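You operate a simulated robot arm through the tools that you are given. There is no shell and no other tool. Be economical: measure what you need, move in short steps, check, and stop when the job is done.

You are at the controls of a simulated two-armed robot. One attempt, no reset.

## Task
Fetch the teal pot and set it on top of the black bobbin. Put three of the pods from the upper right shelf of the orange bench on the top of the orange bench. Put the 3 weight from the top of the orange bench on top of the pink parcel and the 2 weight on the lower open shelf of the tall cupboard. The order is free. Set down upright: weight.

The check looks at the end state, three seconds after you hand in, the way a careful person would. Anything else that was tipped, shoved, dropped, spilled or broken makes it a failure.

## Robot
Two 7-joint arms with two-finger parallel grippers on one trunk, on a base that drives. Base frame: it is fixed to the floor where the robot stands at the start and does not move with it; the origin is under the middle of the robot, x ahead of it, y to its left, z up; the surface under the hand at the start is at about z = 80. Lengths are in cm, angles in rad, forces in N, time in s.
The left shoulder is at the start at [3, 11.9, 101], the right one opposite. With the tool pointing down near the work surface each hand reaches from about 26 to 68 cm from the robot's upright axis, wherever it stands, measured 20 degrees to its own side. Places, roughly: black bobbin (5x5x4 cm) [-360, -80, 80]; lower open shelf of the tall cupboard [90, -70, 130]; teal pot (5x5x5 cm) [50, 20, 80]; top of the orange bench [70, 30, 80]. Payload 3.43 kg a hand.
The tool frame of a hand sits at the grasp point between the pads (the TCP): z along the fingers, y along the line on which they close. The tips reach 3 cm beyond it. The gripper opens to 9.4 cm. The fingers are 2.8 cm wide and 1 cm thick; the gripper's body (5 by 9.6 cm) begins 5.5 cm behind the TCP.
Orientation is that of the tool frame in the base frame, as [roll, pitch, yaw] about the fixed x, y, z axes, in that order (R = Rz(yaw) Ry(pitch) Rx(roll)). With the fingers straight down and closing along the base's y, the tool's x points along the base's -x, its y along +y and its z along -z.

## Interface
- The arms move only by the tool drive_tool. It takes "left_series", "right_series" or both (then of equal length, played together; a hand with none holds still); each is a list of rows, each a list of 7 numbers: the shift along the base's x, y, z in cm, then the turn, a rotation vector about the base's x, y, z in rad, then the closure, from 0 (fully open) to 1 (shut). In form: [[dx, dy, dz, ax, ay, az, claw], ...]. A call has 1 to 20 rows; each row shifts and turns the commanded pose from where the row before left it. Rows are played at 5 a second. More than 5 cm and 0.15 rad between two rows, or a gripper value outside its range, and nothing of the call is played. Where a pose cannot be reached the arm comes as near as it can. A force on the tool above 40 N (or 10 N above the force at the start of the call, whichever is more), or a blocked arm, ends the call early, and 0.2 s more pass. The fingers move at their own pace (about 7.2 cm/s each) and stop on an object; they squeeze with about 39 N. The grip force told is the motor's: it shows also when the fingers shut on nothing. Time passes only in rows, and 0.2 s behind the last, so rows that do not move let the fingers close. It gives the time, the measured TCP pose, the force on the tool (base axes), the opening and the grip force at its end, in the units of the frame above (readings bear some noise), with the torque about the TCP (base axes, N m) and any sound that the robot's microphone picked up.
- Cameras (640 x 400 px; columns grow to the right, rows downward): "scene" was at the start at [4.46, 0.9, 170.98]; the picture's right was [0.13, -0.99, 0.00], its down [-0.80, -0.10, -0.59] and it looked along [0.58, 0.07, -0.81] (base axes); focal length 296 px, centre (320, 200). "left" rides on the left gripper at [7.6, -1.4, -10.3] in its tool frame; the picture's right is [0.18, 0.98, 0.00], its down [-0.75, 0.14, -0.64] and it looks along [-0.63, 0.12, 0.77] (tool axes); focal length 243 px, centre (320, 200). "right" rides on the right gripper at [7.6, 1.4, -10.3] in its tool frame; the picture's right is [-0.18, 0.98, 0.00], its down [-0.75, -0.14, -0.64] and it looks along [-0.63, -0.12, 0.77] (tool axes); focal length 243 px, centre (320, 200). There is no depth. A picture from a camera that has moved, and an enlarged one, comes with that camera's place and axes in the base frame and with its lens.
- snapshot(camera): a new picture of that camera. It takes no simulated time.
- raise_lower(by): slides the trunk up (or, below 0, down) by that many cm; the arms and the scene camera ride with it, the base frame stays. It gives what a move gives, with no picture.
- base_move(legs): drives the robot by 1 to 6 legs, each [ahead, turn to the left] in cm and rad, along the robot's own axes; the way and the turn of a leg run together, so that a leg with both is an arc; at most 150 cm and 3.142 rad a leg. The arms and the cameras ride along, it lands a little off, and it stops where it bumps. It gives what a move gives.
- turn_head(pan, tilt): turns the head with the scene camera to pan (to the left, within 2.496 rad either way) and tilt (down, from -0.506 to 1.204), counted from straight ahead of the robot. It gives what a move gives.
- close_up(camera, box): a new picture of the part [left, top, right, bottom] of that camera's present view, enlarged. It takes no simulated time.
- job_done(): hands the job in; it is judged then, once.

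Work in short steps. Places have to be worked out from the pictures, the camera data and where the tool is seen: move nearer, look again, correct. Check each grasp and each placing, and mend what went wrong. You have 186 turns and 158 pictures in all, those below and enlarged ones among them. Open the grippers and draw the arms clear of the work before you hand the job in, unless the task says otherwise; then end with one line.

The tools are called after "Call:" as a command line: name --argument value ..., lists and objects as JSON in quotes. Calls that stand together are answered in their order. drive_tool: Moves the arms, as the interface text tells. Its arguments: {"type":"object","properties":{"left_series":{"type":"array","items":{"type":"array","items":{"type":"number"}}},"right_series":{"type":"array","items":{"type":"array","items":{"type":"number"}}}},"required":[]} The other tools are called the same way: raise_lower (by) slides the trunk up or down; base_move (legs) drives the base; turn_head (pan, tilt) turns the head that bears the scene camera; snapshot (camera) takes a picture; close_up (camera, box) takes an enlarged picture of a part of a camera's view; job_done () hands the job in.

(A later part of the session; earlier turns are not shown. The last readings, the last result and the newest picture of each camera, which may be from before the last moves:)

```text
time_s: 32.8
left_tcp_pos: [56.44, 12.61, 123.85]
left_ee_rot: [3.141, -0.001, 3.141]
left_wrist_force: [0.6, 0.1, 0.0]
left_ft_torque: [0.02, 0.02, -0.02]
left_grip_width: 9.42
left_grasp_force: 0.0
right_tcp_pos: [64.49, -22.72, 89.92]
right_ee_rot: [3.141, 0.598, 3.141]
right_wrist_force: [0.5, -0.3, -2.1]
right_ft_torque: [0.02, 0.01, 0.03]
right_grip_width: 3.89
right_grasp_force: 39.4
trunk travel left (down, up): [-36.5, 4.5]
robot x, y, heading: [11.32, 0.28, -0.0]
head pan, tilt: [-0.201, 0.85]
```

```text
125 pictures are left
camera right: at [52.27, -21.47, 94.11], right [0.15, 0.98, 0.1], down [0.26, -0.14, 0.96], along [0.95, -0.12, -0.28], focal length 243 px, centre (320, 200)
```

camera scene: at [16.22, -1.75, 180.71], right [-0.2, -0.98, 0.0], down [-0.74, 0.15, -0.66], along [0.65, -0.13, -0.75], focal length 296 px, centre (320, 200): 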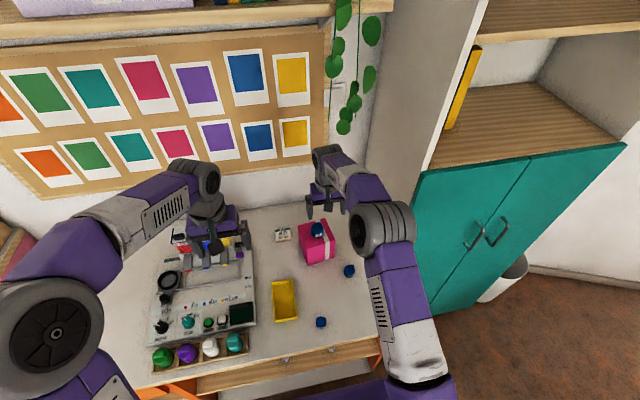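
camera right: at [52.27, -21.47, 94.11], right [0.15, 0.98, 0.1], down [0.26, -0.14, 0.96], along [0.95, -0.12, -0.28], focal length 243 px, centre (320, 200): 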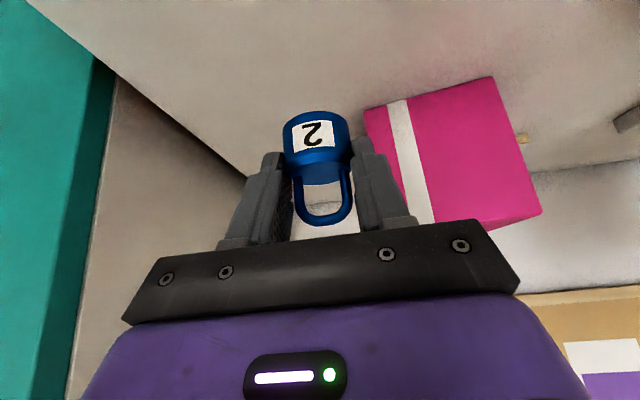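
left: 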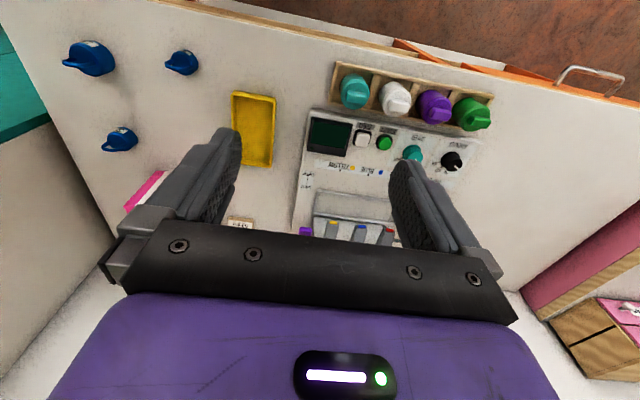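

Held, with its bottom about 4 cm below the TCP. I lift and retract both arms, then back off.

Call:
drive_tool --right_series '[[0, 0, 5, 0, 0, 0, 1], [0, 0, 5, 0, 0, 0, 1], [0, 0, 5, 0, 0, 0, 1], [-3, 0, 4, 0, 0, 0, 1], [-4, 0, 3, 0, 0, 0, 1], [-4, 0, 2, 0, 0, 0, 1]]' --left_series '[[0, 0, 0, 0, 0, 0, 0], [0, 0, 0, 0, 0, 0, 0], [-3, 0, 0, 0, 0, 0, 0], [-4, 0, 0, 0, 0, 0, 0], [-4, 0, 0, 0, 0, 0, 0], [-4, 0, 0, 0, 0, 0, 0]]'

Call:
base_move --legs '[[-28, 0]]'

Call:
turn_head --pan -0.8 --tilt 0.6

Call:
snapshot --camera "scene"

```text
time_s: 34.2
left_tcp_pos: [41.15, 12.57, 124.13]
left_ee_rot: [-3.141, 0.003, -3.141]
left_wrist_force: [-0.3, 0.5, 0.5]
left_ft_torque: [-0.03, -0.02, 0.01]
left_grip_width: 9.41
left_grasp_force: 0.1
right_tcp_pos: [53.02, -22.79, 114.02]
right_ee_rot: [3.14, 0.603, -3.141]
right_wrist_force: [-1.0, -1.3, -2.1]
right_ft_torque: [0.02, 0.0, -0.02]
right_grip_width: 3.9
right_grasp_force: 39.0
trunk travel left (down, up): [-36.5, 4.5]
robot x, y, heading: [11.33, 0.01, 0.001]
head pan, tilt: [-0.201, 0.85]
```

```text
time_s: 36.1
left_tcp_pos: [13.3, 12.66, 123.91]
left_ee_rot: [3.141, 0.0, -3.138]
left_wrist_force: [0.2, 0.2, 0.7]
left_ft_torque: [0.01, -0.01, 0.03]
left_grip_width: 9.41
left_grasp_force: 0.2
right_tcp_pos: [25.4, -22.98, 113.8]
right_ee_rot: [-3.14, 0.599, -3.14]
right_wrist_force: [-0.1, -0.3, -2.3]
right_ft_torque: [0.01, 0.0, 0.02]
right_grip_width: 3.94
right_grasp_force: 39.5
trunk travel left (down, up): [-36.5, 4.5]
robot x, y, heading: [-16.31, 0.0, 0.003]
head pan, tilt: [-0.201, 0.85]
```

```text
time_s: 37.1
left_tcp_pos: [13.55, 12.71, 123.98]
left_ee_rot: [-3.141, 0.0, -3.139]
left_wrist_force: [-0.2, 0.8, 0.4]
left_ft_torque: [-0.02, 0.01, -0.02]
left_grip_width: 9.4
left_grasp_force: 0.1
right_tcp_pos: [25.45, -22.96, 113.86]
right_ee_rot: [3.141, 0.602, -3.139]
right_wrist_force: [0.2, 0.6, -2.6]
right_ft_torque: [-0.01, 0.0, 0.0]
right_grip_width: 3.91
right_grasp_force: 39.3
trunk travel left (down, up): [-36.5, 4.5]
robot x, y, heading: [-16.48, 0.13, 0.003]
head pan, tilt: [-0.799, 0.6]
```

```text
124 pictures are left
camera scene: at [-13.02, -6.41, 182.78], right [-0.71, -0.7, 0.0], down [-0.4, 0.4, -0.82], along [0.58, -0.59, -0.57], focal length 296 px, centre (320, 200)
```

scene: 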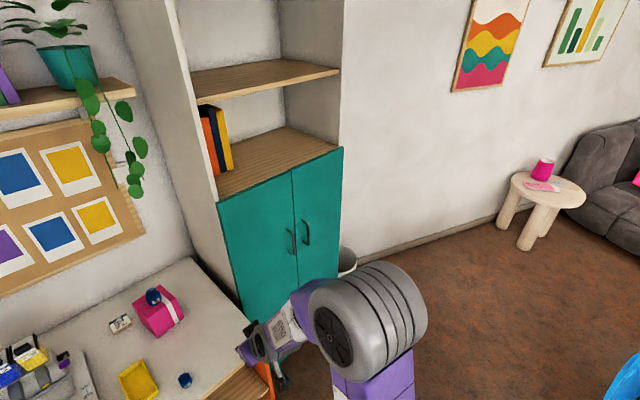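

The floor in front of the cupboard is clear, and its front is at x≈62. I drive over by turning right, going 52 cm, and turning back left.

Call:
base_move --legs '[[0, -1.571], [52, 0], [0, 1.571]]'

Call:
snapshot --camera "scene"

```text
time_s: 47.8
left_tcp_pos: [14.36, -38.76, 123.93]
left_ee_rot: [3.141, 0.0, -3.116]
left_wrist_force: [1.0, -0.2, -0.4]
left_ft_torque: [0.03, -0.01, 0.01]
left_grip_width: 9.41
left_grasp_force: 0.0
right_tcp_pos: [27.01, -73.9, 114.01]
right_ee_rot: [-3.141, 0.601, -3.116]
right_wrist_force: [0.6, 0.3, -3.3]
right_ft_torque: [0.01, -0.01, -0.04]
right_grip_width: 3.91
right_grasp_force: 38.9
trunk travel left (down, up): [-36.5, 4.5]
robot x, y, heading: [-15.44, -52.04, 0.03]
head pan, tilt: [-0.799, 0.6]
```

```text
123 pictures are left
camera scene: at [-11.74, -58.39, 182.79], right [-0.7, -0.72, 0.0], down [-0.4, 0.39, -0.83], along [0.59, -0.58, -0.57], focal length 296 px, centre (320, 200)
```

scene: 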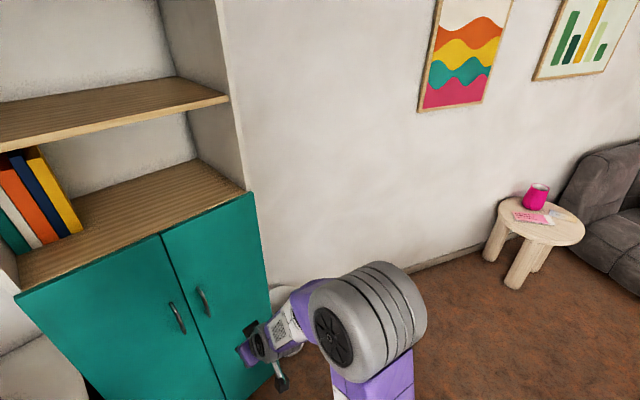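

Now I raise the trunk fully and lift the hand to z≈141 before approaching.

Call:
raise_lower --by 4.4

Call:
drive_tool --right_series '[[0, 0, 4.5, 0, 0, 0, 1], [0, 0, 4.5, 0, 0, 0, 1], [0, 0, 4.5, 0, 0, 0, 1], [0, 0, 4.5, 0, 0, 0, 1], [0, 0, 4.5, 0, 0, 0, 1]]'

Call:
base_move --legs '[[24, -0.03]]'

Call:
turn_head --pan -0.3 --tilt 0.5

Call:
snapshot --camera "scene"

Call:
snapshot --camera "right"

```text
time_s: 48.7
left_tcp_pos: [14.21, -38.57, 128.35]
left_ee_rot: [-3.14, -0.001, -3.117]
left_wrist_force: [0.0, 0.1, 0.6]
left_ft_torque: [0.0, -0.03, 0.03]
left_grip_width: 9.38
left_grasp_force: 0.0
right_tcp_pos: [27.0, -74.05, 118.17]
right_ee_rot: [3.141, 0.599, -3.115]
right_wrist_force: [-0.2, -0.8, -3.4]
right_ft_torque: [0.01, 0.01, 0.01]
right_grip_width: 3.89
right_grasp_force: 39.4
trunk travel left (down, up): [-40.9, 0.1]
robot x, y, heading: [-15.19, -51.95, 0.025]
head pan, tilt: [-0.799, 0.6]
```

```text
time_s: 49.9
left_tcp_pos: [14.28, -38.6, 128.36]
left_ee_rot: [-3.141, 0.002, -3.115]
left_wrist_force: [0.1, 0.2, -1.2]
left_ft_torque: [-0.01, -0.03, 0.03]
left_grip_width: 9.4
left_grasp_force: 0.0
right_tcp_pos: [27.01, -73.69, 140.9]
right_ee_rot: [3.14, 0.597, -3.115]
right_wrist_force: [0.3, 1.1, -1.6]
right_ft_torque: [-0.02, 0.02, 0.0]
right_grip_width: 3.92
right_grasp_force: 38.7
trunk travel left (down, up): [-40.9, 0.1]
robot x, y, heading: [-15.14, -52.01, 0.027]
head pan, tilt: [-0.799, 0.6]
```

```text
time_s: 51.6
left_tcp_pos: [37.96, -39.0, 128.35]
left_ee_rot: [-3.141, 0.001, -3.139]
left_wrist_force: [0.6, 0.3, 0.1]
left_ft_torque: [-0.02, 0.01, 0.02]
left_grip_width: 9.42
left_grasp_force: 0.2
right_tcp_pos: [49.87, -74.43, 140.86]
right_ee_rot: [3.14, 0.601, -3.138]
right_wrist_force: [0.6, -0.2, -2.2]
right_ft_torque: [-0.03, -0.01, 0.01]
right_grip_width: 3.91
right_grasp_force: 38.8
trunk travel left (down, up): [-40.9, 0.1]
robot x, y, heading: [8.16, -52.22, 0.004]
head pan, tilt: [-0.799, 0.6]
```

```text
time_s: 52.5
left_tcp_pos: [37.96, -39.11, 128.32]
left_ee_rot: [-3.141, 0.0, -3.138]
left_wrist_force: [0.3, 0.4, 0.5]
left_ft_torque: [-0.04, -0.01, 0.0]
left_grip_width: 9.38
left_grasp_force: 0.1
right_tcp_pos: [49.92, -74.52, 140.72]
right_ee_rot: [3.142, 0.599, -3.139]
right_wrist_force: [0.2, -0.8, -2.1]
right_ft_torque: [0.02, 0.03, -0.02]
right_grip_width: 3.92
right_grasp_force: 38.7
trunk travel left (down, up): [-40.9, 0.1]
robot x, y, heading: [7.78, -51.52, 0.005]
head pan, tilt: [-0.3, 0.499]
```

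```text
122 pictures are left
camera scene: at [13.95, -54.49, 188.1], right [-0.29, -0.96, 0.0], down [-0.46, 0.14, -0.88], along [0.84, -0.26, -0.48], focal length 296 px, centre (320, 200)
```

scene: 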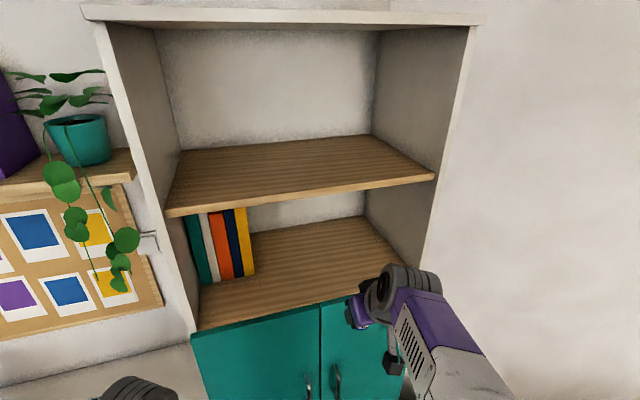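

```text
121 pictures are left
camera right: at [37.68, -73.22, 144.95], right [0.15, 0.98, 0.1], down [0.26, -0.14, 0.96], along [0.95, -0.12, -0.28], focal length 243 px, centre (320, 200)
```

right: 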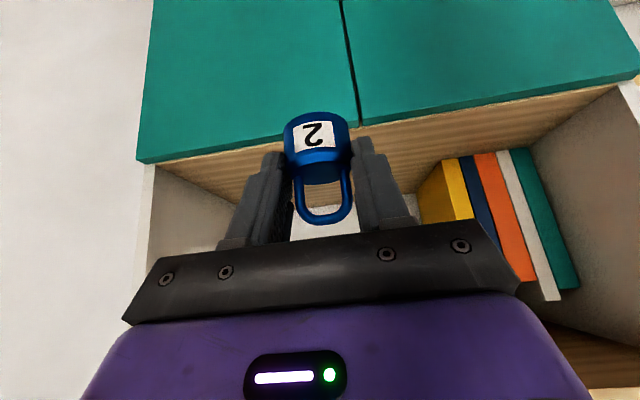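

The shelf surface is near z=129 with its front edge at x≈64.5. I lower to about 137 and enter slowly to x≈69, keeping the wrist outside the upper shelf.

Call:
drive_tool --right_series '[[3, 0.6, -2, 0, 0, 0, 1], [4, 0.6, -2, 0, 0, 0, 1], [4, 0.6, 0, 0, 0, 0, 1], [4, 0.6, 0, 0, 0, 0, 1], [2, 0.1, 0, 0, 0, 0, 1], [0, 0, 0, 0, 0, 0, 1]]'

Call:
snapshot --camera "scene"

Call:
snapshot --camera "right"

```text
time_s: 54.0
left_tcp_pos: [37.96, -39.0, 128.43]
left_ee_rot: [-3.141, 0.001, -3.139]
left_wrist_force: [0.2, 0.1, 0.9]
left_ft_torque: [-0.01, 0.04, 0.01]
left_grip_width: 9.42
left_grasp_force: 0.1
right_tcp_pos: [66.99, -71.91, 136.99]
right_ee_rot: [3.141, 0.601, -3.138]
right_wrist_force: [0.3, 0.5, -2.6]
right_ft_torque: [0.0, 0.01, 0.0]
right_grip_width: 3.92
right_grasp_force: 39.0
trunk travel left (down, up): [-40.9, 0.1]
robot x, y, heading: [8.18, -51.68, 0.003]
head pan, tilt: [-0.3, 0.499]
```

```text
120 pictures are left
camera scene: at [13.97, -54.46, 188.1], right [-0.29, -0.96, 0.0], down [-0.46, 0.14, -0.88], along [0.84, -0.26, -0.48], focal length 296 px, centre (320, 200)
```

scene: 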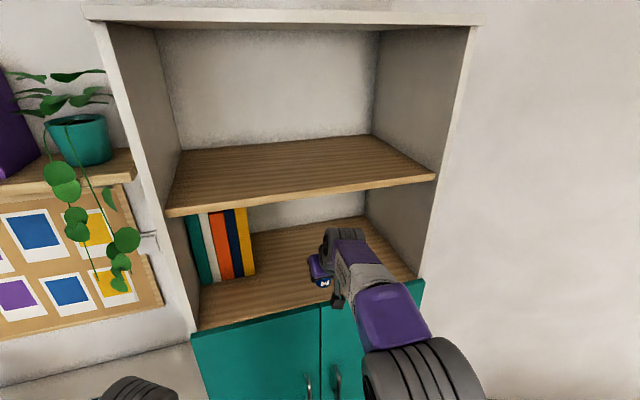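

```text
119 pictures are left
camera right: at [54.71, -70.62, 141.04], right [0.15, 0.98, 0.1], down [0.26, -0.14, 0.96], along [0.95, -0.12, -0.28], focal length 243 px, centre (320, 200)
```

right: 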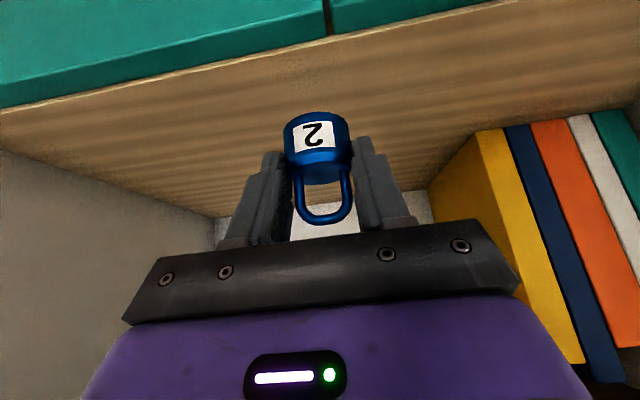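

The front edge is at x≈65. I advance to TCP x=70 and lower with small steps until contact.

Call:
drive_tool --right_series '[[1.5, 0, -1, 0, 0, 0, 1], [1.5, 0, -1, 0, 0, 0, 1], [0, 0, 0, 0, 0, 0, 1]]'

Call:
drive_tool --right_series '[[0, 0, -0.5, 0, 0, 0, 1], [0, 0, 0, 0, 0, 0, 1]]'

Call:
close_up --camera "scene" --box '[270, 200, 430, 300]'

```text
time_s: 54.8
left_tcp_pos: [37.87, -39.07, 128.49]
left_ee_rot: [3.14, -0.001, -3.138]
left_wrist_force: [0.6, -0.3, 0.3]
left_ft_torque: [0.0, -0.04, -0.01]
left_grip_width: 9.4
left_grasp_force: 0.0
right_tcp_pos: [69.88, -71.89, 134.83]
right_ee_rot: [-3.141, 0.602, -3.138]
right_wrist_force: [0.0, 0.4, -3.0]
right_ft_torque: [-0.01, 0.03, -0.01]
right_grip_width: 3.91
right_grasp_force: 38.9
trunk travel left (down, up): [-40.9, 0.1]
robot x, y, heading: [8.04, -51.18, 0.003]
head pan, tilt: [-0.3, 0.499]
```

```text
time_s: 55.4
left_tcp_pos: [37.93, -38.91, 128.34]
left_ee_rot: [3.141, 0.001, -3.138]
left_wrist_force: [0.4, -0.2, 0.3]
left_ft_torque: [-0.01, -0.03, 0.01]
left_grip_width: 9.4
left_grasp_force: 0.1
right_tcp_pos: [69.91, -71.99, 134.34]
right_ee_rot: [3.142, 0.599, -3.138]
right_wrist_force: [0.6, 0.1, -2.6]
right_ft_torque: [0.0, 0.06, -0.01]
right_grip_width: 3.92
right_grasp_force: 38.9
trunk travel left (down, up): [-40.9, 0.1]
robot x, y, heading: [7.93, -51.83, -0.003]
head pan, tilt: [-0.3, 0.499]
```

```text
4.00 times, centred on (350, 250) of scene
camera zoom: at [14.01, -54.47, 188.1], right [-0.29, -0.96, 0.0], down [-0.46, 0.14, -0.88], along [0.84, -0.26, -0.48], focal length 1182 px, centre (200, 0)
```

zoom: 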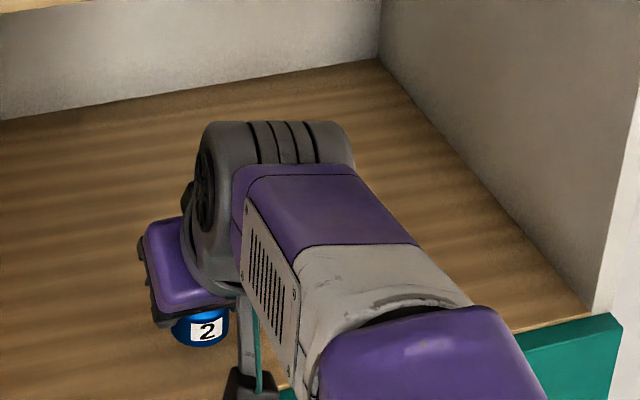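

No contact yet, so I continue down in small steps.

Call:
drive_tool --right_series '[[0, 0, -0.4, 0, 0, 0, 1], [0, 0, 0, 0, 0, 0, 1]]'

Call:
drive_tool --right_series '[[0, 0, -0.4, 0, 0, 0, 1], [0, 0, 0, 0, 0, 0, 1]]'

```text
time_s: 56.0
left_tcp_pos: [38.02, -39.04, 128.49]
left_ee_rot: [-3.14, 0.0, -3.139]
left_wrist_force: [-0.2, -0.9, 0.3]
left_ft_torque: [0.0, 0.06, 0.01]
left_grip_width: 9.42
left_grasp_force: 0.0
right_tcp_pos: [69.76, -71.91, 133.92]
right_ee_rot: [3.14, 0.597, -3.136]
right_wrist_force: [-0.4, -0.1, -2.7]
right_ft_torque: [0.0, 0.0, -0.01]
right_grip_width: 3.92
right_grasp_force: 38.6
trunk travel left (down, up): [-40.9, 0.1]
robot x, y, heading: [8.29, -51.58, 0.005]
head pan, tilt: [-0.3, 0.499]
```

```text
time_s: 56.5
left_tcp_pos: [37.92, -38.98, 128.3]
left_ee_rot: [3.14, 0.0, -3.138]
left_wrist_force: [-0.3, 2.0, -0.1]
left_ft_torque: [0.02, -0.03, 0.0]
left_grip_width: 9.38
left_grasp_force: 0.1
right_tcp_pos: [69.88, -71.96, 133.58]
right_ee_rot: [3.14, 0.601, -3.141]
right_wrist_force: [-0.4, -0.4, -2.0]
right_ft_torque: [0.03, 0.04, 0.0]
right_grip_width: 3.88
right_grasp_force: 39.3
trunk travel left (down, up): [-40.9, 0.1]
robot x, y, heading: [8.56, -51.6, 0.001]
head pan, tilt: [-0.3, 0.499]
```

Call:
drive_tool --right_series '[[0, 0, -0.4, 0, 0, 0, 1], [0, 0, 0, 0, 0, 0, 1]]'

Call:
drive_tool --right_series '[[0, 0, -0.3, 0, 0, 0, 1], [0, 0, 0, 0, 0, 0, 1]]'

```text
time_s: 57.1
left_tcp_pos: [37.93, -39.12, 128.37]
left_ee_rot: [-3.142, 0.001, -3.136]
left_wrist_force: [0.5, 0.9, -0.6]
left_ft_torque: [-0.02, 0.01, 0.0]
left_grip_width: 9.4
left_grasp_force: 0.1
right_tcp_pos: [69.95, -71.97, 133.16]
right_ee_rot: [3.141, 0.599, -3.138]
right_wrist_force: [0.6, 0.4, -2.8]
right_ft_torque: [-0.01, 0.03, -0.03]
right_grip_width: 3.92
right_grasp_force: 38.9
trunk travel left (down, up): [-40.9, 0.1]
robot x, y, heading: [8.09, -51.76, 0.001]
head pan, tilt: [-0.3, 0.499]
```

```text
time_s: 57.8
left_tcp_pos: [37.93, -39.08, 128.56]
left_ee_rot: [-3.141, -0.001, -3.137]
left_wrist_force: [-0.9, -1.0, 0.8]
left_ft_torque: [0.06, -0.04, 0.0]
left_grip_width: 9.42
left_grasp_force: 0.0
right_tcp_pos: [70.06, -71.81, 132.8]
right_ee_rot: [3.141, 0.599, -3.139]
right_wrist_force: [-0.4, 0.1, -2.8]
right_ft_torque: [-0.03, 0.04, -0.01]
right_grip_width: 3.9
right_grasp_force: 39.4
trunk travel left (down, up): [-40.9, 0.1]
robot x, y, heading: [8.44, -51.73, 0.005]
head pan, tilt: [-0.3, 0.499]
```

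Still no contact; I check the gap with the hand camera while continuing down.

Call:
drive_tool --right_series '[[0, 0, -0.3, 0, 0, 0, 1], [0, 0, 0, 0, 0, 0, 1]]'

Call:
snapshot --camera "right"

Call:
drive_tool --right_series '[[0, 0, -0.3, 0, 0, 0, 1], [0, 0, 0, 0, 0, 0, 1]]'

```text
time_s: 58.4
left_tcp_pos: [37.93, -39.09, 128.29]
left_ee_rot: [-3.14, 0.002, -3.139]
left_wrist_force: [0.1, -0.6, -0.1]
left_ft_torque: [0.01, -0.03, 0.01]
left_grip_width: 9.41
left_grasp_force: 0.2
right_tcp_pos: [69.95, -71.86, 132.44]
right_ee_rot: [3.141, 0.597, -3.138]
right_wrist_force: [0.3, -0.2, -2.3]
right_ft_torque: [0.04, 0.02, -0.01]
right_grip_width: 3.91
right_grasp_force: 39.1
trunk travel left (down, up): [-40.9, 0.1]
robot x, y, heading: [8.24, -51.97, 0.006]
head pan, tilt: [-0.3, 0.499]
```

```text
117 pictures are left
camera right: at [57.7, -70.71, 136.66], right [0.15, 0.98, 0.1], down [0.26, -0.14, 0.96], along [0.95, -0.12, -0.28], focal length 243 px, centre (320, 200)
```

right: 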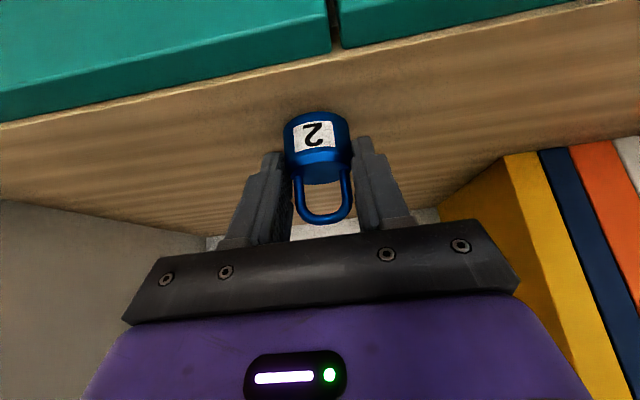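

```text
time_s: 59.0
left_tcp_pos: [37.97, -39.04, 128.4]
left_ee_rot: [3.141, -0.001, -3.139]
left_wrist_force: [0.6, 0.1, -0.5]
left_ft_torque: [-0.01, 0.03, -0.03]
left_grip_width: 9.41
left_grasp_force: 0.2
right_tcp_pos: [69.79, -71.84, 132.16]
right_ee_rot: [3.14, 0.601, -3.138]
right_wrist_force: [0.2, -0.3, -2.3]
right_ft_torque: [-0.05, 0.0, 0.0]
right_grip_width: 3.92
right_grasp_force: 38.8
trunk travel left (down, up): [-40.9, 0.1]
robot x, y, heading: [8.11, -51.74, 0.007]
head pan, tilt: [-0.3, 0.499]
```

Triangulating the front edge from several views puts it at x≈68.3 and z≈126, lower and deeper than I had assumed. I move 4 cm deeper, then continue down.

Call:
drive_tool --right_series '[[1.5, 0, 0, 0, 0, 0, 1], [1.5, 0, 0, 0, 0, 0, 1], [1.2, 0, 0, 0, 0, 0, 1], [0, 0, 0, 0, 0, 0, 1]]'

Call:
drive_tool --right_series '[[0, 0, -0.5, 0, 0, 0, 1], [0, 0, -0.5, 0, 0, 0, 1], [0, 0, 0, 0, 0, 0, 1]]'

Call:
close_up --camera "scene" --box '[270, 160, 430, 260]'

```text
time_s: 60.0
left_tcp_pos: [37.96, -39.03, 128.38]
left_ee_rot: [-3.141, -0.001, -3.139]
left_wrist_force: [0.2, -0.1, -0.3]
left_ft_torque: [0.02, -0.01, 0.0]
left_grip_width: 9.36
left_grasp_force: 0.1
right_tcp_pos: [74.03, -71.96, 132.27]
right_ee_rot: [-3.14, 0.598, -3.14]
right_wrist_force: [-0.1, 0.3, -2.4]
right_ft_torque: [0.0, 0.02, 0.0]
right_grip_width: 3.89
right_grasp_force: 38.6
trunk travel left (down, up): [-40.9, 0.1]
robot x, y, heading: [8.46, -51.82, -0.003]
head pan, tilt: [-0.3, 0.499]
```

```text
time_s: 60.8
left_tcp_pos: [37.71, -39.06, 128.51]
left_ee_rot: [-3.141, 0.001, -3.137]
left_wrist_force: [0.4, 0.1, -0.2]
left_ft_torque: [-0.01, 0.05, 0.03]
left_grip_width: 9.39
left_grasp_force: 0.1
right_tcp_pos: [74.08, -71.86, 131.78]
right_ee_rot: [3.141, 0.614, -3.137]
right_wrist_force: [4.0, -3.7, 30.6]
right_ft_torque: [0.0, -0.32, -0.01]
right_grip_width: 3.92
right_grasp_force: 38.6
trunk travel left (down, up): [-40.9, 0.1]
robot x, y, heading: [8.0, -51.51, 0.004]
head pan, tilt: [-0.3, 0.499]
```

```text
4.00 times, centred on (350, 210) of scene
camera zoom: at [13.66, -54.42, 188.14], right [-0.29, -0.96, 0.0], down [-0.46, 0.14, -0.88], along [0.84, -0.26, -0.48], focal length 1182 px, centre (200, 160)
```

zoom: 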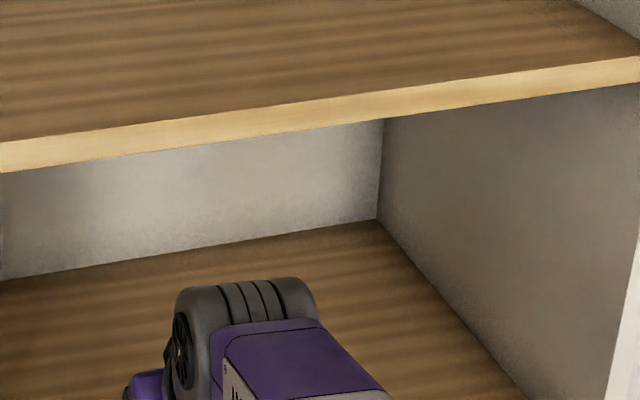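

Contact at TCP z≈131.8, and the torque matches the weight resting on the shelf. I relieve the push and check the picture.

Call:
drive_tool --right_series '[[0, 0, 0.5, 0, 0, 0, 1], [0, 0, 0, 0, 0, 0, 1]]'

Call:
snapshot --camera "right"

```text
time_s: 61.4
left_tcp_pos: [37.91, -38.97, 128.41]
left_ee_rot: [3.141, 0.0, -3.136]
left_wrist_force: [-0.1, 0.0, 0.4]
left_ft_torque: [0.0, -0.01, 0.0]
left_grip_width: 9.37
left_grasp_force: 0.2
right_tcp_pos: [73.96, -72.02, 131.84]
right_ee_rot: [-3.141, 0.603, -3.136]
right_wrist_force: [6.3, -1.8, 17.3]
right_ft_torque: [-0.05, -0.8, -0.13]
right_grip_width: 3.9
right_grasp_force: 39.6
trunk travel left (down, up): [-40.9, 0.1]
robot x, y, heading: [8.19, -51.46, -0.003]
head pan, tilt: [-0.3, 0.499]
```

```text
115 pictures are left
camera right: at [61.87, -70.69, 135.94], right [0.15, 0.98, 0.1], down [0.26, -0.14, 0.96], along [0.96, -0.12, -0.27], focal length 243 px, centre (320, 200)
```

right: 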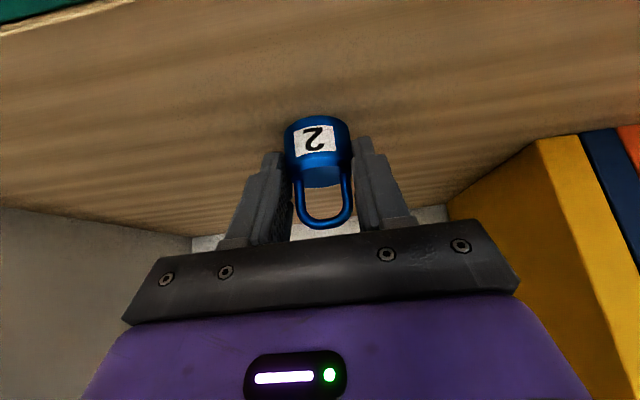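

There's still 17 N of downward load, so I ease up slightly more before opening slowly.

Call:
drive_tool --right_series '[[0, 0, 0.15, 0, 0, 0, 1], [0, 0, 0, 0, 0, 0, 1]]'

```text
time_s: 62.0
left_tcp_pos: [38.06, -38.94, 128.39]
left_ee_rot: [-3.141, 0.0, -3.138]
left_wrist_force: [0.0, 0.0, 0.3]
left_ft_torque: [0.01, 0.01, 0.02]
left_grip_width: 9.38
left_grasp_force: 0.2
right_tcp_pos: [74.09, -71.92, 131.87]
right_ee_rot: [-3.141, 0.6, -3.136]
right_wrist_force: [6.0, -1.8, 11.6]
right_ft_torque: [0.01, -0.64, -0.02]
right_grip_width: 3.9
right_grasp_force: 38.9
trunk travel left (down, up): [-40.9, 0.1]
robot x, y, heading: [7.89, -51.54, 0.005]
head pan, tilt: [-0.3, 0.499]
```

Call:
drive_tool --right_series '[[0, 0, 0.15, 0, 0, 0, 1], [0, 0, 0, 0, 0, 0, 0.7], [0, 0, 0, 0, 0, 0, 0.4], [0, 0, 0, 0, 0, 0, 0], [0, 0, 0, 0, 0, 0, 0], [0, 0, 0, 0, 0, 0, 0]]'

Call:
snapshot --camera "right"

```text
time_s: 63.4
left_tcp_pos: [37.9, -39.04, 128.39]
left_ee_rot: [-3.141, -0.002, -3.138]
left_wrist_force: [0.0, 0.6, -0.3]
left_ft_torque: [0.01, -0.02, 0.02]
left_grip_width: 9.41
left_grasp_force: 0.1
right_tcp_pos: [74.07, -71.92, 132.01]
right_ee_rot: [3.141, 0.6, -3.138]
right_wrist_force: [-0.9, -0.6, 0.8]
right_ft_torque: [-0.01, -0.04, 0.02]
right_grip_width: 9.41
right_grasp_force: 0.1
trunk travel left (down, up): [-40.9, 0.1]
robot x, y, heading: [8.09, -51.86, 0.007]
head pan, tilt: [-0.3, 0.499]
```

```text
114 pictures are left
camera right: at [61.9, -70.71, 136.19], right [0.15, 0.98, 0.1], down [0.26, -0.14, 0.96], along [0.95, -0.11, -0.28], focal length 243 px, centre (320, 200)
```

right: 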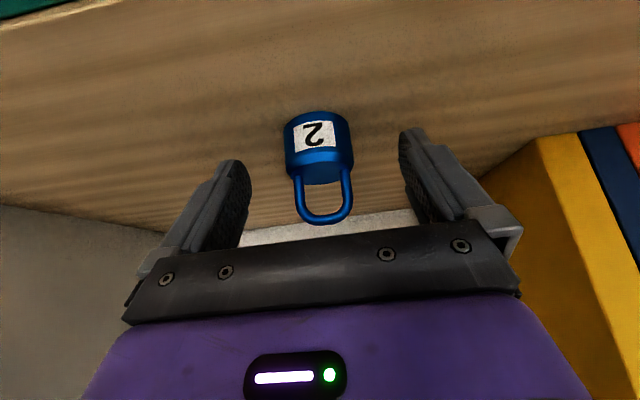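

Weight 2 stands upright on the shelf. I withdraw backwards out of the cupboard.

Call:
drive_tool --right_series '[[-3, 0, 0.5, 0, 0, 0, 0], [-4, 0, 1, 0, 0, 0, 0], [-4, 0, 2, 0, 0, 0, 0], [-4, 0, 2, 0, 0, 0, 0], [-4, 0, 0, 0, 0, 0, 0], [-4, 0, 0, 0, 0, 0, 0]]'

Call:
close_up --camera "scene" --box '[180, 150, 500, 350]'

```text
time_s: 64.8
left_tcp_pos: [37.81, -39.01, 128.35]
left_ee_rot: [3.141, 0.001, -3.138]
left_wrist_force: [0.4, 0.3, -0.7]
left_ft_torque: [-0.01, -0.01, 0.01]
left_grip_width: 9.41
left_grasp_force: 0.1
right_tcp_pos: [50.71, -71.94, 137.5]
right_ee_rot: [-3.141, 0.602, -3.138]
right_wrist_force: [-0.8, -0.3, 0.5]
right_ft_torque: [0.02, 0.02, 0.03]
right_grip_width: 9.39
right_grasp_force: 0.1
trunk travel left (down, up): [-40.9, 0.1]
robot x, y, heading: [7.87, -51.71, -0.003]
head pan, tilt: [-0.3, 0.499]
```

```text
2.00 times, centred on (340, 250) of scene
camera zoom: at [13.76, -54.53, 188.11], right [-0.29, -0.96, 0.0], down [-0.46, 0.14, -0.88], along [0.84, -0.26, -0.48], focal length 591 px, centre (280, 100)
```

zoom: 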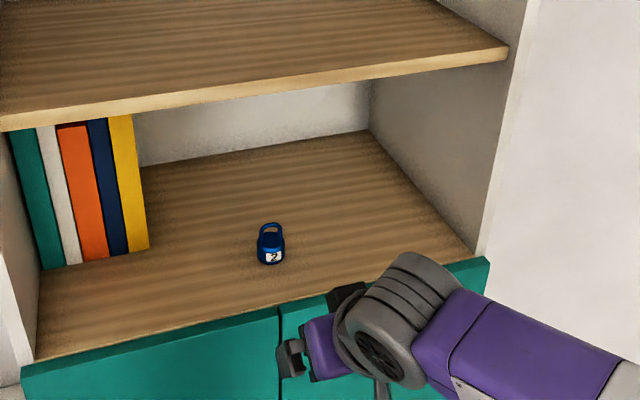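

Weight 2 is done. Now the pods: I back away, return in front of the bench, and look at the shelf.

Call:
drive_tool --right_series '[[-4, 0, 0, 0, 0, 0, 0], [-4, 0, 0, 0, 0, 0, 0], [-2, 0, 0, 0, 0, 0, 0]]'

Call:
base_move --legs '[[-28, 0], [0, 1.571], [52, 0], [0, -1.571]]'

Call:
raise_lower --by -38

Call:
turn_head --pan 0.0 --tilt 0.7

Call:
snapshot --camera "scene"

```text
time_s: 65.5
left_tcp_pos: [38.04, -38.91, 128.38]
left_ee_rot: [3.141, 0.0, -3.139]
left_wrist_force: [-0.1, 0.5, 1.5]
left_ft_torque: [-0.01, -0.04, -0.01]
left_grip_width: 9.39
left_grasp_force: 0.1
right_tcp_pos: [41.04, -71.89, 137.58]
right_ee_rot: [-3.141, 0.6, -3.136]
right_wrist_force: [0.5, 0.4, -0.5]
right_ft_torque: [-0.01, -0.01, -0.02]
right_grip_width: 9.38
right_grasp_force: 0.0
trunk travel left (down, up): [-40.9, 0.1]
robot x, y, heading: [7.84, -51.71, 0.002]
head pan, tilt: [-0.3, 0.499]
```

```text
time_s: 77.8
left_tcp_pos: [8.61, 12.39, 128.35]
left_ee_rot: [3.141, 0.001, -3.117]
left_wrist_force: [0.2, -0.8, -0.5]
left_ft_torque: [0.01, -0.01, 0.02]
left_grip_width: 9.43
left_grasp_force: 0.0
right_tcp_pos: [12.47, -20.35, 137.65]
right_ee_rot: [3.141, 0.6, -3.117]
right_wrist_force: [-1.0, 0.2, 0.0]
right_ft_torque: [0.01, 0.01, -0.03]
right_grip_width: 9.41
right_grasp_force: 0.0
trunk travel left (down, up): [-40.9, 0.1]
robot x, y, heading: [-21.0, -0.93, 0.02]
head pan, tilt: [-0.3, 0.499]
```

```text
time_s: 81.4
left_tcp_pos: [8.53, 12.37, 90.44]
left_ee_rot: [3.141, 0.0, -3.116]
left_wrist_force: [0.1, -0.4, 0.0]
left_ft_torque: [0.0, 0.0, 0.02]
left_grip_width: 9.42
left_grasp_force: 0.1
right_tcp_pos: [12.45, -20.31, 99.46]
right_ee_rot: [3.141, 0.599, -3.118]
right_wrist_force: [0.0, -0.3, -0.3]
right_ft_torque: [-0.01, 0.01, 0.02]
right_grip_width: 9.42
right_grasp_force: 0.1
trunk travel left (down, up): [-2.9, 38.1]
robot x, y, heading: [-21.08, -0.98, 0.022]
head pan, tilt: [-0.3, 0.499]
```

```text
time_s: 82.2
left_tcp_pos: [8.58, 12.51, 90.33]
left_ee_rot: [-3.141, 0.001, -3.117]
left_wrist_force: [-0.2, -0.3, 0.1]
left_ft_torque: [0.03, -0.02, -0.01]
left_grip_width: 9.39
left_grasp_force: 0.1
right_tcp_pos: [12.35, -20.48, 99.53]
right_ee_rot: [-3.141, 0.602, -3.118]
right_wrist_force: [0.2, -0.3, 0.3]
right_ft_torque: [0.01, 0.0, -0.01]
right_grip_width: 9.41
right_grasp_force: 0.0
trunk travel left (down, up): [-2.9, 38.1]
robot x, y, heading: [-21.08, -0.68, 0.024]
head pan, tilt: [0.0, 0.7]
```

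```text
112 pictures are left
camera scene: at [-15.28, -0.83, 148.33], right [0.02, -1.0, 0.0], down [-0.64, -0.02, -0.77], along [0.77, 0.02, -0.64], focal length 296 px, centre (320, 200)
```

scene: 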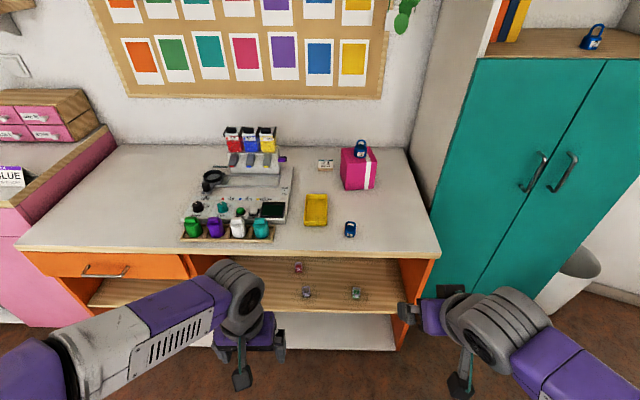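

I see pods on the shelf: a pink one deeper, a clear-purplish one, a green one, and the blue one behind the left arm. I zoom in.

Call:
close_up --camera "scene" --box '[250, 245, 410, 345]'

Call:
snapshot --camera "left"

Call:
snapshot --camera "right"

```text
4.00 times, centred on (330, 295) of scene
camera zoom: at [-15.28, -0.83, 148.33], right [0.02, -1.0, 0.0], down [-0.64, -0.02, -0.77], along [0.77, 0.02, -0.64], focal length 1182 px, centre (280, -180)
```

zoom: 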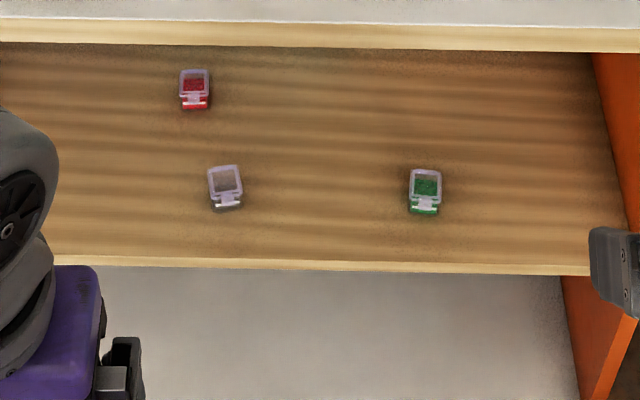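

```text
110 pictures are left
camera left: at [1.03, 10.76, 100.6], right [-0.21, 0.98, 0.0], down [0.75, 0.16, 0.64], along [0.63, 0.13, -0.77], focal length 243 px, centre (320, 200)
```

left: 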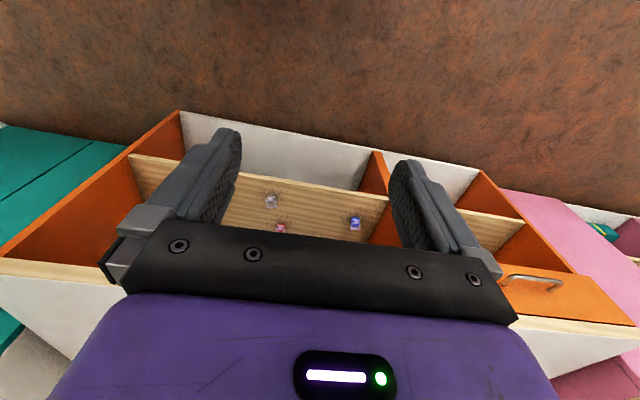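

```text
109 pictures are left
camera right: at [0.21, -19.37, 103.67], right [0.13, 0.99, 0.1], down [0.26, -0.14, 0.96], along [0.96, -0.09, -0.28], focal length 243 px, centre (320, 200)
```

right: 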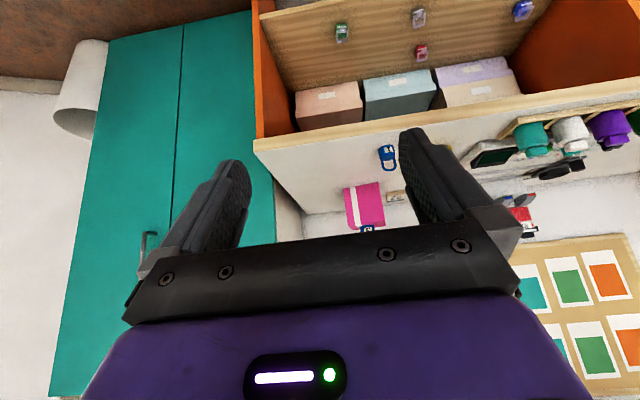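

There are four closed pods (green, clear, red, blue) on the shelf at z≈45, with bins at the back. I'll take green, clear and red with the right arm; first I drive closer and park the left arm outward.

Call:
drive_tool --left_series '[[0, 4, 2, 0, 0, 0, 0], [0, 4, 2, 0, 0, 0, 0], [0, 4, 2, 0, 0, 0, 0], [0, 3, 2, 0, 0, 0, 0]]'

Call:
base_move --legs '[[19, -0.022]]'

Call:
drive_tool --right_series '[[-1, 0, -4.5, 0, 0, 0, 0], [-1, 0, -4.5, 0, 0, 0, 0], [0, 0, -5, 0, 0, 0, 0], [0, 0, -5, 0, 0, 0, 0], [0, 0, -5, 0, 0, 0, 0], [0, 0, -5, 0, 0, 0, 0], [0, 0, -5, 0, 0, 0, 0], [0, 0, -4, 0, 0, 0, 0]]'

Call:
turn_head --pan -0.1 --tilt 0.95

Call:
snapshot --camera "scene"

Call:
snapshot --camera "right"

```text
time_s: 83.2
left_tcp_pos: [8.43, 27.59, 98.37]
left_ee_rot: [-3.141, -0.001, -3.116]
left_wrist_force: [-0.5, -0.3, 0.4]
left_ft_torque: [0.02, -0.03, 0.0]
left_grip_width: 9.44
left_grasp_force: 0.0
right_tcp_pos: [12.47, -20.39, 99.6]
right_ee_rot: [-3.141, 0.6, -3.117]
right_wrist_force: [-0.3, -0.4, -0.1]
right_ft_torque: [0.01, -0.01, 0.01]
right_grip_width: 9.39
right_grasp_force: 0.2
trunk travel left (down, up): [-2.9, 38.1]
robot x, y, heading: [-21.06, -0.91, 0.024]
head pan, tilt: [0.0, 0.7]
```

```text
time_s: 84.8
left_tcp_pos: [27.96, 27.15, 98.41]
left_ee_rot: [-3.141, 0.001, -3.14]
left_wrist_force: [0.1, -0.1, 0.4]
left_ft_torque: [-0.02, 0.04, -0.02]
left_grip_width: 9.41
left_grasp_force: 0.1
right_tcp_pos: [30.84, -20.81, 99.54]
right_ee_rot: [3.14, 0.599, -3.14]
right_wrist_force: [0.2, -0.3, -0.5]
right_ft_torque: [0.02, 0.01, -0.01]
right_grip_width: 9.38
right_grasp_force: 0.0
trunk travel left (down, up): [-2.9, 38.1]
robot x, y, heading: [-2.14, -0.97, 0.003]
head pan, tilt: [0.0, 0.7]
```

```text
time_s: 86.6
left_tcp_pos: [27.95, 26.91, 98.54]
left_ee_rot: [3.141, -0.001, -3.139]
left_wrist_force: [-0.9, 0.7, -0.5]
left_ft_torque: [0.0, 0.01, -0.02]
left_grip_width: 9.38
left_grasp_force: 0.0
right_tcp_pos: [36.9, -22.27, 65.51]
right_ee_rot: [3.14, 0.602, -3.139]
right_wrist_force: [-0.2, 0.5, 0.7]
right_ft_torque: [-0.02, -0.01, -0.01]
right_grip_width: 9.38
right_grasp_force: 0.1
right hand out of reach, approached as far as the arm can: row 2, 3, 4, 5, 6
trunk travel left (down, up): [-2.9, 38.1]
robot x, y, heading: [-1.96, -0.49, -0.002]
head pan, tilt: [0.0, 0.7]
```

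```text
time_s: 87.3
left_tcp_pos: [27.86, 26.99, 98.41]
left_ee_rot: [3.141, 0.001, -3.141]
left_wrist_force: [-0.4, -0.5, 0.4]
left_ft_torque: [0.0, 0.0, 0.01]
left_grip_width: 9.4
left_grasp_force: 0.1
right_tcp_pos: [36.78, -22.16, 65.6]
right_ee_rot: [3.141, 0.6, -3.138]
right_wrist_force: [0.0, -0.4, 0.4]
right_ft_torque: [0.02, 0.01, -0.02]
right_grip_width: 9.38
right_grasp_force: 0.2
trunk travel left (down, up): [-2.9, 38.1]
robot x, y, heading: [-2.0, -0.63, 0.004]
head pan, tilt: [-0.099, 0.949]
```

```text
108 pictures are left
camera scene: at [2.36, -1.4, 146.35], right [-0.1, -1.0, 0.0], down [-0.81, 0.08, -0.58], along [0.58, -0.06, -0.81], focal length 296 px, centre (320, 200)
```

scene: 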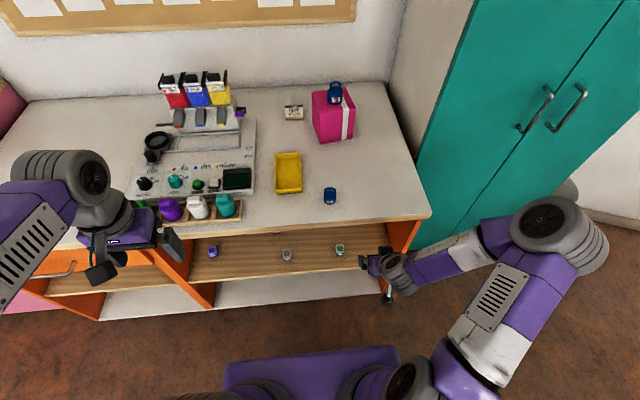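

```text
107 pictures are left
camera right: at [24.68, -20.97, 69.75], right [0.15, 0.98, 0.1], down [0.26, -0.14, 0.96], along [0.95, -0.12, -0.28], focal length 243 px, centre (320, 200)
```

right: 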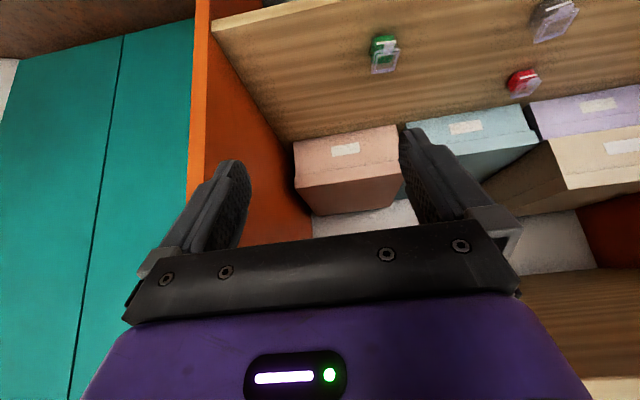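

The pod positions triangulate to x≈51.5 with the shelf at z≈43. I move the hand nearer to the green pod and look again.

Call:
drive_tool --right_series '[[1.5, 2.5, -2, 0, 0, 0, 0], [1.5, 2.5, -2, 0, 0, 0, 0], [1.5, 2.5, -2, 0, 0, 0, 0], [1, 0.5, -3, 0, 0, 0, 0]]'

Call:
snapshot --camera "right"

Call:
close_up --camera "scene" --box '[200, 220, 440, 370]'

```text
time_s: 88.3
left_tcp_pos: [28.04, 27.09, 98.33]
left_ee_rot: [3.141, 0.0, -3.14]
left_wrist_force: [-0.6, -0.4, 0.4]
left_ft_torque: [-0.01, 0.01, -0.01]
left_grip_width: 9.39
left_grasp_force: 0.0
right_tcp_pos: [42.44, -14.27, 56.6]
right_ee_rot: [3.14, 0.6, -3.14]
right_wrist_force: [0.3, 0.2, 0.5]
right_ft_torque: [-0.01, -0.01, 0.03]
right_grip_width: 9.37
right_grasp_force: 0.1
trunk travel left (down, up): [-2.9, 38.1]
robot x, y, heading: [-2.0, -0.71, -0.001]
head pan, tilt: [-0.099, 0.949]
```

```text
106 pictures are left
camera right: at [30.19, -13.05, 60.67], right [0.15, 0.98, 0.1], down [0.26, -0.14, 0.96], along [0.95, -0.12, -0.28], focal length 243 px, centre (320, 200)
```

right: 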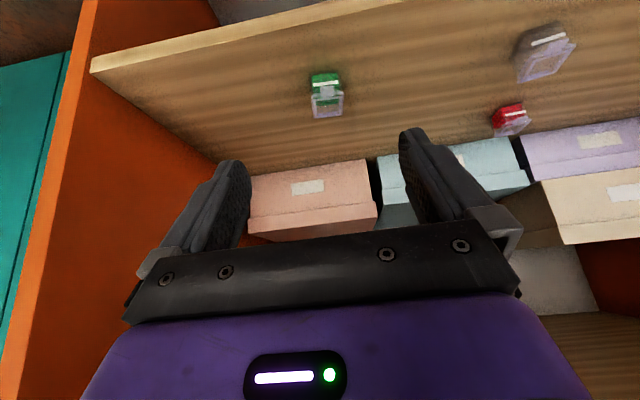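

```text
2.67 times, centred on (320, 295) of scene
camera zoom: at [2.38, -1.42, 146.35], right [-0.1, -1.0, 0.0], down [-0.81, 0.08, -0.58], along [0.58, -0.06, -0.81], focal length 788 px, centre (320, -53)
```

zoom: 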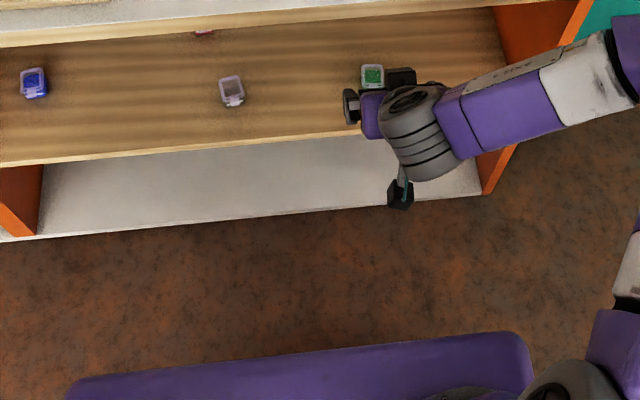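

The green pod is at about (50.7,-13.8,44). I approach to (48.5,-13.9,50) and check.

Call:
drive_tool --right_series '[[2, 0.2, -2, 0, 0, 0, 0], [2, 0.2, -2.5, 0, 0, 0, 0], [2, 0, -2, 0, 0, 0, 0], [0, 0, 0, 0, 0, 0, 0]]'

Call:
snapshot --camera "right"

```text
time_s: 89.3
left_tcp_pos: [27.84, 27.01, 98.41]
left_ee_rot: [-3.141, -0.001, -3.14]
left_wrist_force: [0.3, 0.4, 0.4]
left_ft_torque: [0.0, 0.01, 0.02]
left_grip_width: 9.41
left_grasp_force: 0.0
right_tcp_pos: [48.42, -13.84, 50.09]
right_ee_rot: [-3.141, 0.6, -3.139]
right_wrist_force: [-0.1, 0.2, -0.2]
right_ft_torque: [0.02, 0.05, 0.02]
right_grip_width: 9.44
right_grasp_force: 0.1
trunk travel left (down, up): [-2.9, 38.1]
robot x, y, heading: [-2.16, -0.81, 0.005]
head pan, tilt: [-0.099, 0.949]
```

```text
104 pictures are left
camera right: at [36.22, -12.63, 54.25], right [0.15, 0.98, 0.1], down [0.26, -0.14, 0.96], along [0.95, -0.11, -0.28], focal length 243 px, centre (320, 200)
```

right: 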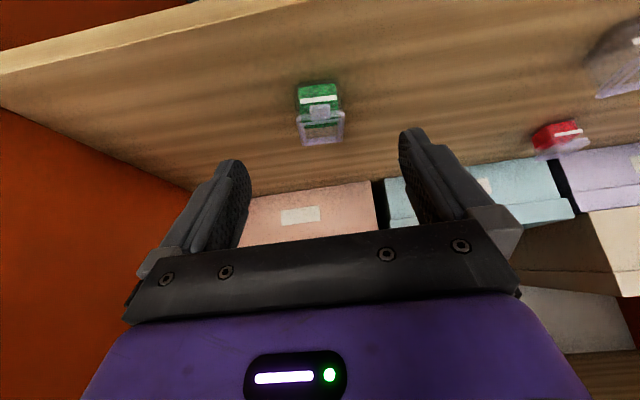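

The pod is centred laterally. I continue down-forward to about (50,-13.8,47.6).

Call:
drive_tool --right_series '[[0.9, 0, -1.2, 0, 0, 0, 0], [0.9, 0, -1.2, 0, 0, 0, 0], [0, 0, 0, 0, 0, 0, 0]]'

Call:
snapshot --camera "right"

```text
time_s: 90.2
left_tcp_pos: [27.91, 27.11, 98.33]
left_ee_rot: [-3.141, -0.001, -3.141]
left_wrist_force: [0.6, 0.4, 0.0]
left_ft_torque: [0.03, -0.01, 0.04]
left_grip_width: 9.4
left_grasp_force: 0.0
right_tcp_pos: [50.32, -13.8, 47.67]
right_ee_rot: [3.141, 0.599, -3.14]
right_wrist_force: [-1.2, 0.6, -0.5]
right_ft_torque: [-0.02, -0.02, -0.01]
right_grip_width: 9.42
right_grasp_force: 0.1
trunk travel left (down, up): [-2.9, 38.1]
robot x, y, heading: [-2.37, -0.65, 0.006]
head pan, tilt: [-0.099, 0.949]
```

```text
103 pictures are left
camera right: at [38.11, -12.59, 51.88], right [0.15, 0.98, 0.1], down [0.26, -0.14, 0.96], along [0.95, -0.12, -0.28], focal length 243 px, centre (320, 200)
```

right: 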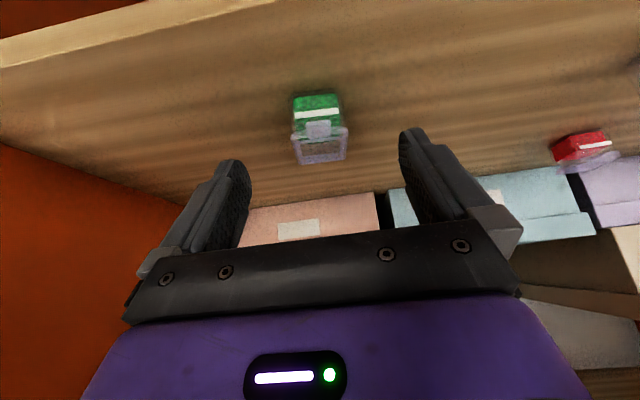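

The pod centre is at about (51,43.6) and the shelf near 42.5. I lower 1.2 cm more and shift slightly back to straddle it with the tips.

Call:
drive_tool --right_series '[[-0.2, 0, -0.6, 0, 0, 0, 0], [-0.1, 0, -0.6, 0, 0, 0, 0], [0, 0, 0, 0, 0, 0, 0]]'

Call:
snapshot --camera "right"

```text
time_s: 91.0
left_tcp_pos: [27.89, 27.0, 98.37]
left_ee_rot: [3.142, -0.001, -3.14]
left_wrist_force: [-0.4, 0.2, 0.0]
left_ft_torque: [-0.02, 0.0, -0.05]
left_grip_width: 9.39
left_grasp_force: 0.1
right_tcp_pos: [49.89, -13.78, 46.69]
right_ee_rot: [-3.141, 0.6, -3.136]
right_wrist_force: [0.2, -0.7, -0.4]
right_ft_torque: [-0.01, 0.01, -0.01]
right_grip_width: 9.43
right_grasp_force: 0.0
trunk travel left (down, up): [-2.9, 38.1]
robot x, y, heading: [-2.2, -0.44, 0.001]
head pan, tilt: [-0.099, 0.949]
```

```text
102 pictures are left
camera right: at [37.7, -12.58, 50.73], right [0.15, 0.98, 0.1], down [0.26, -0.14, 0.96], along [0.95, -0.12, -0.28], focal length 243 px, centre (320, 200)
```

right: 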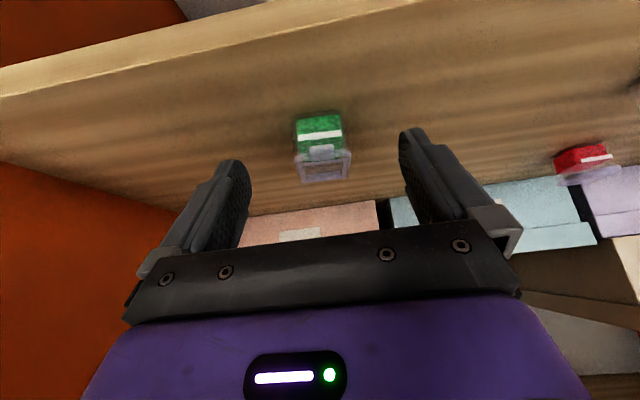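

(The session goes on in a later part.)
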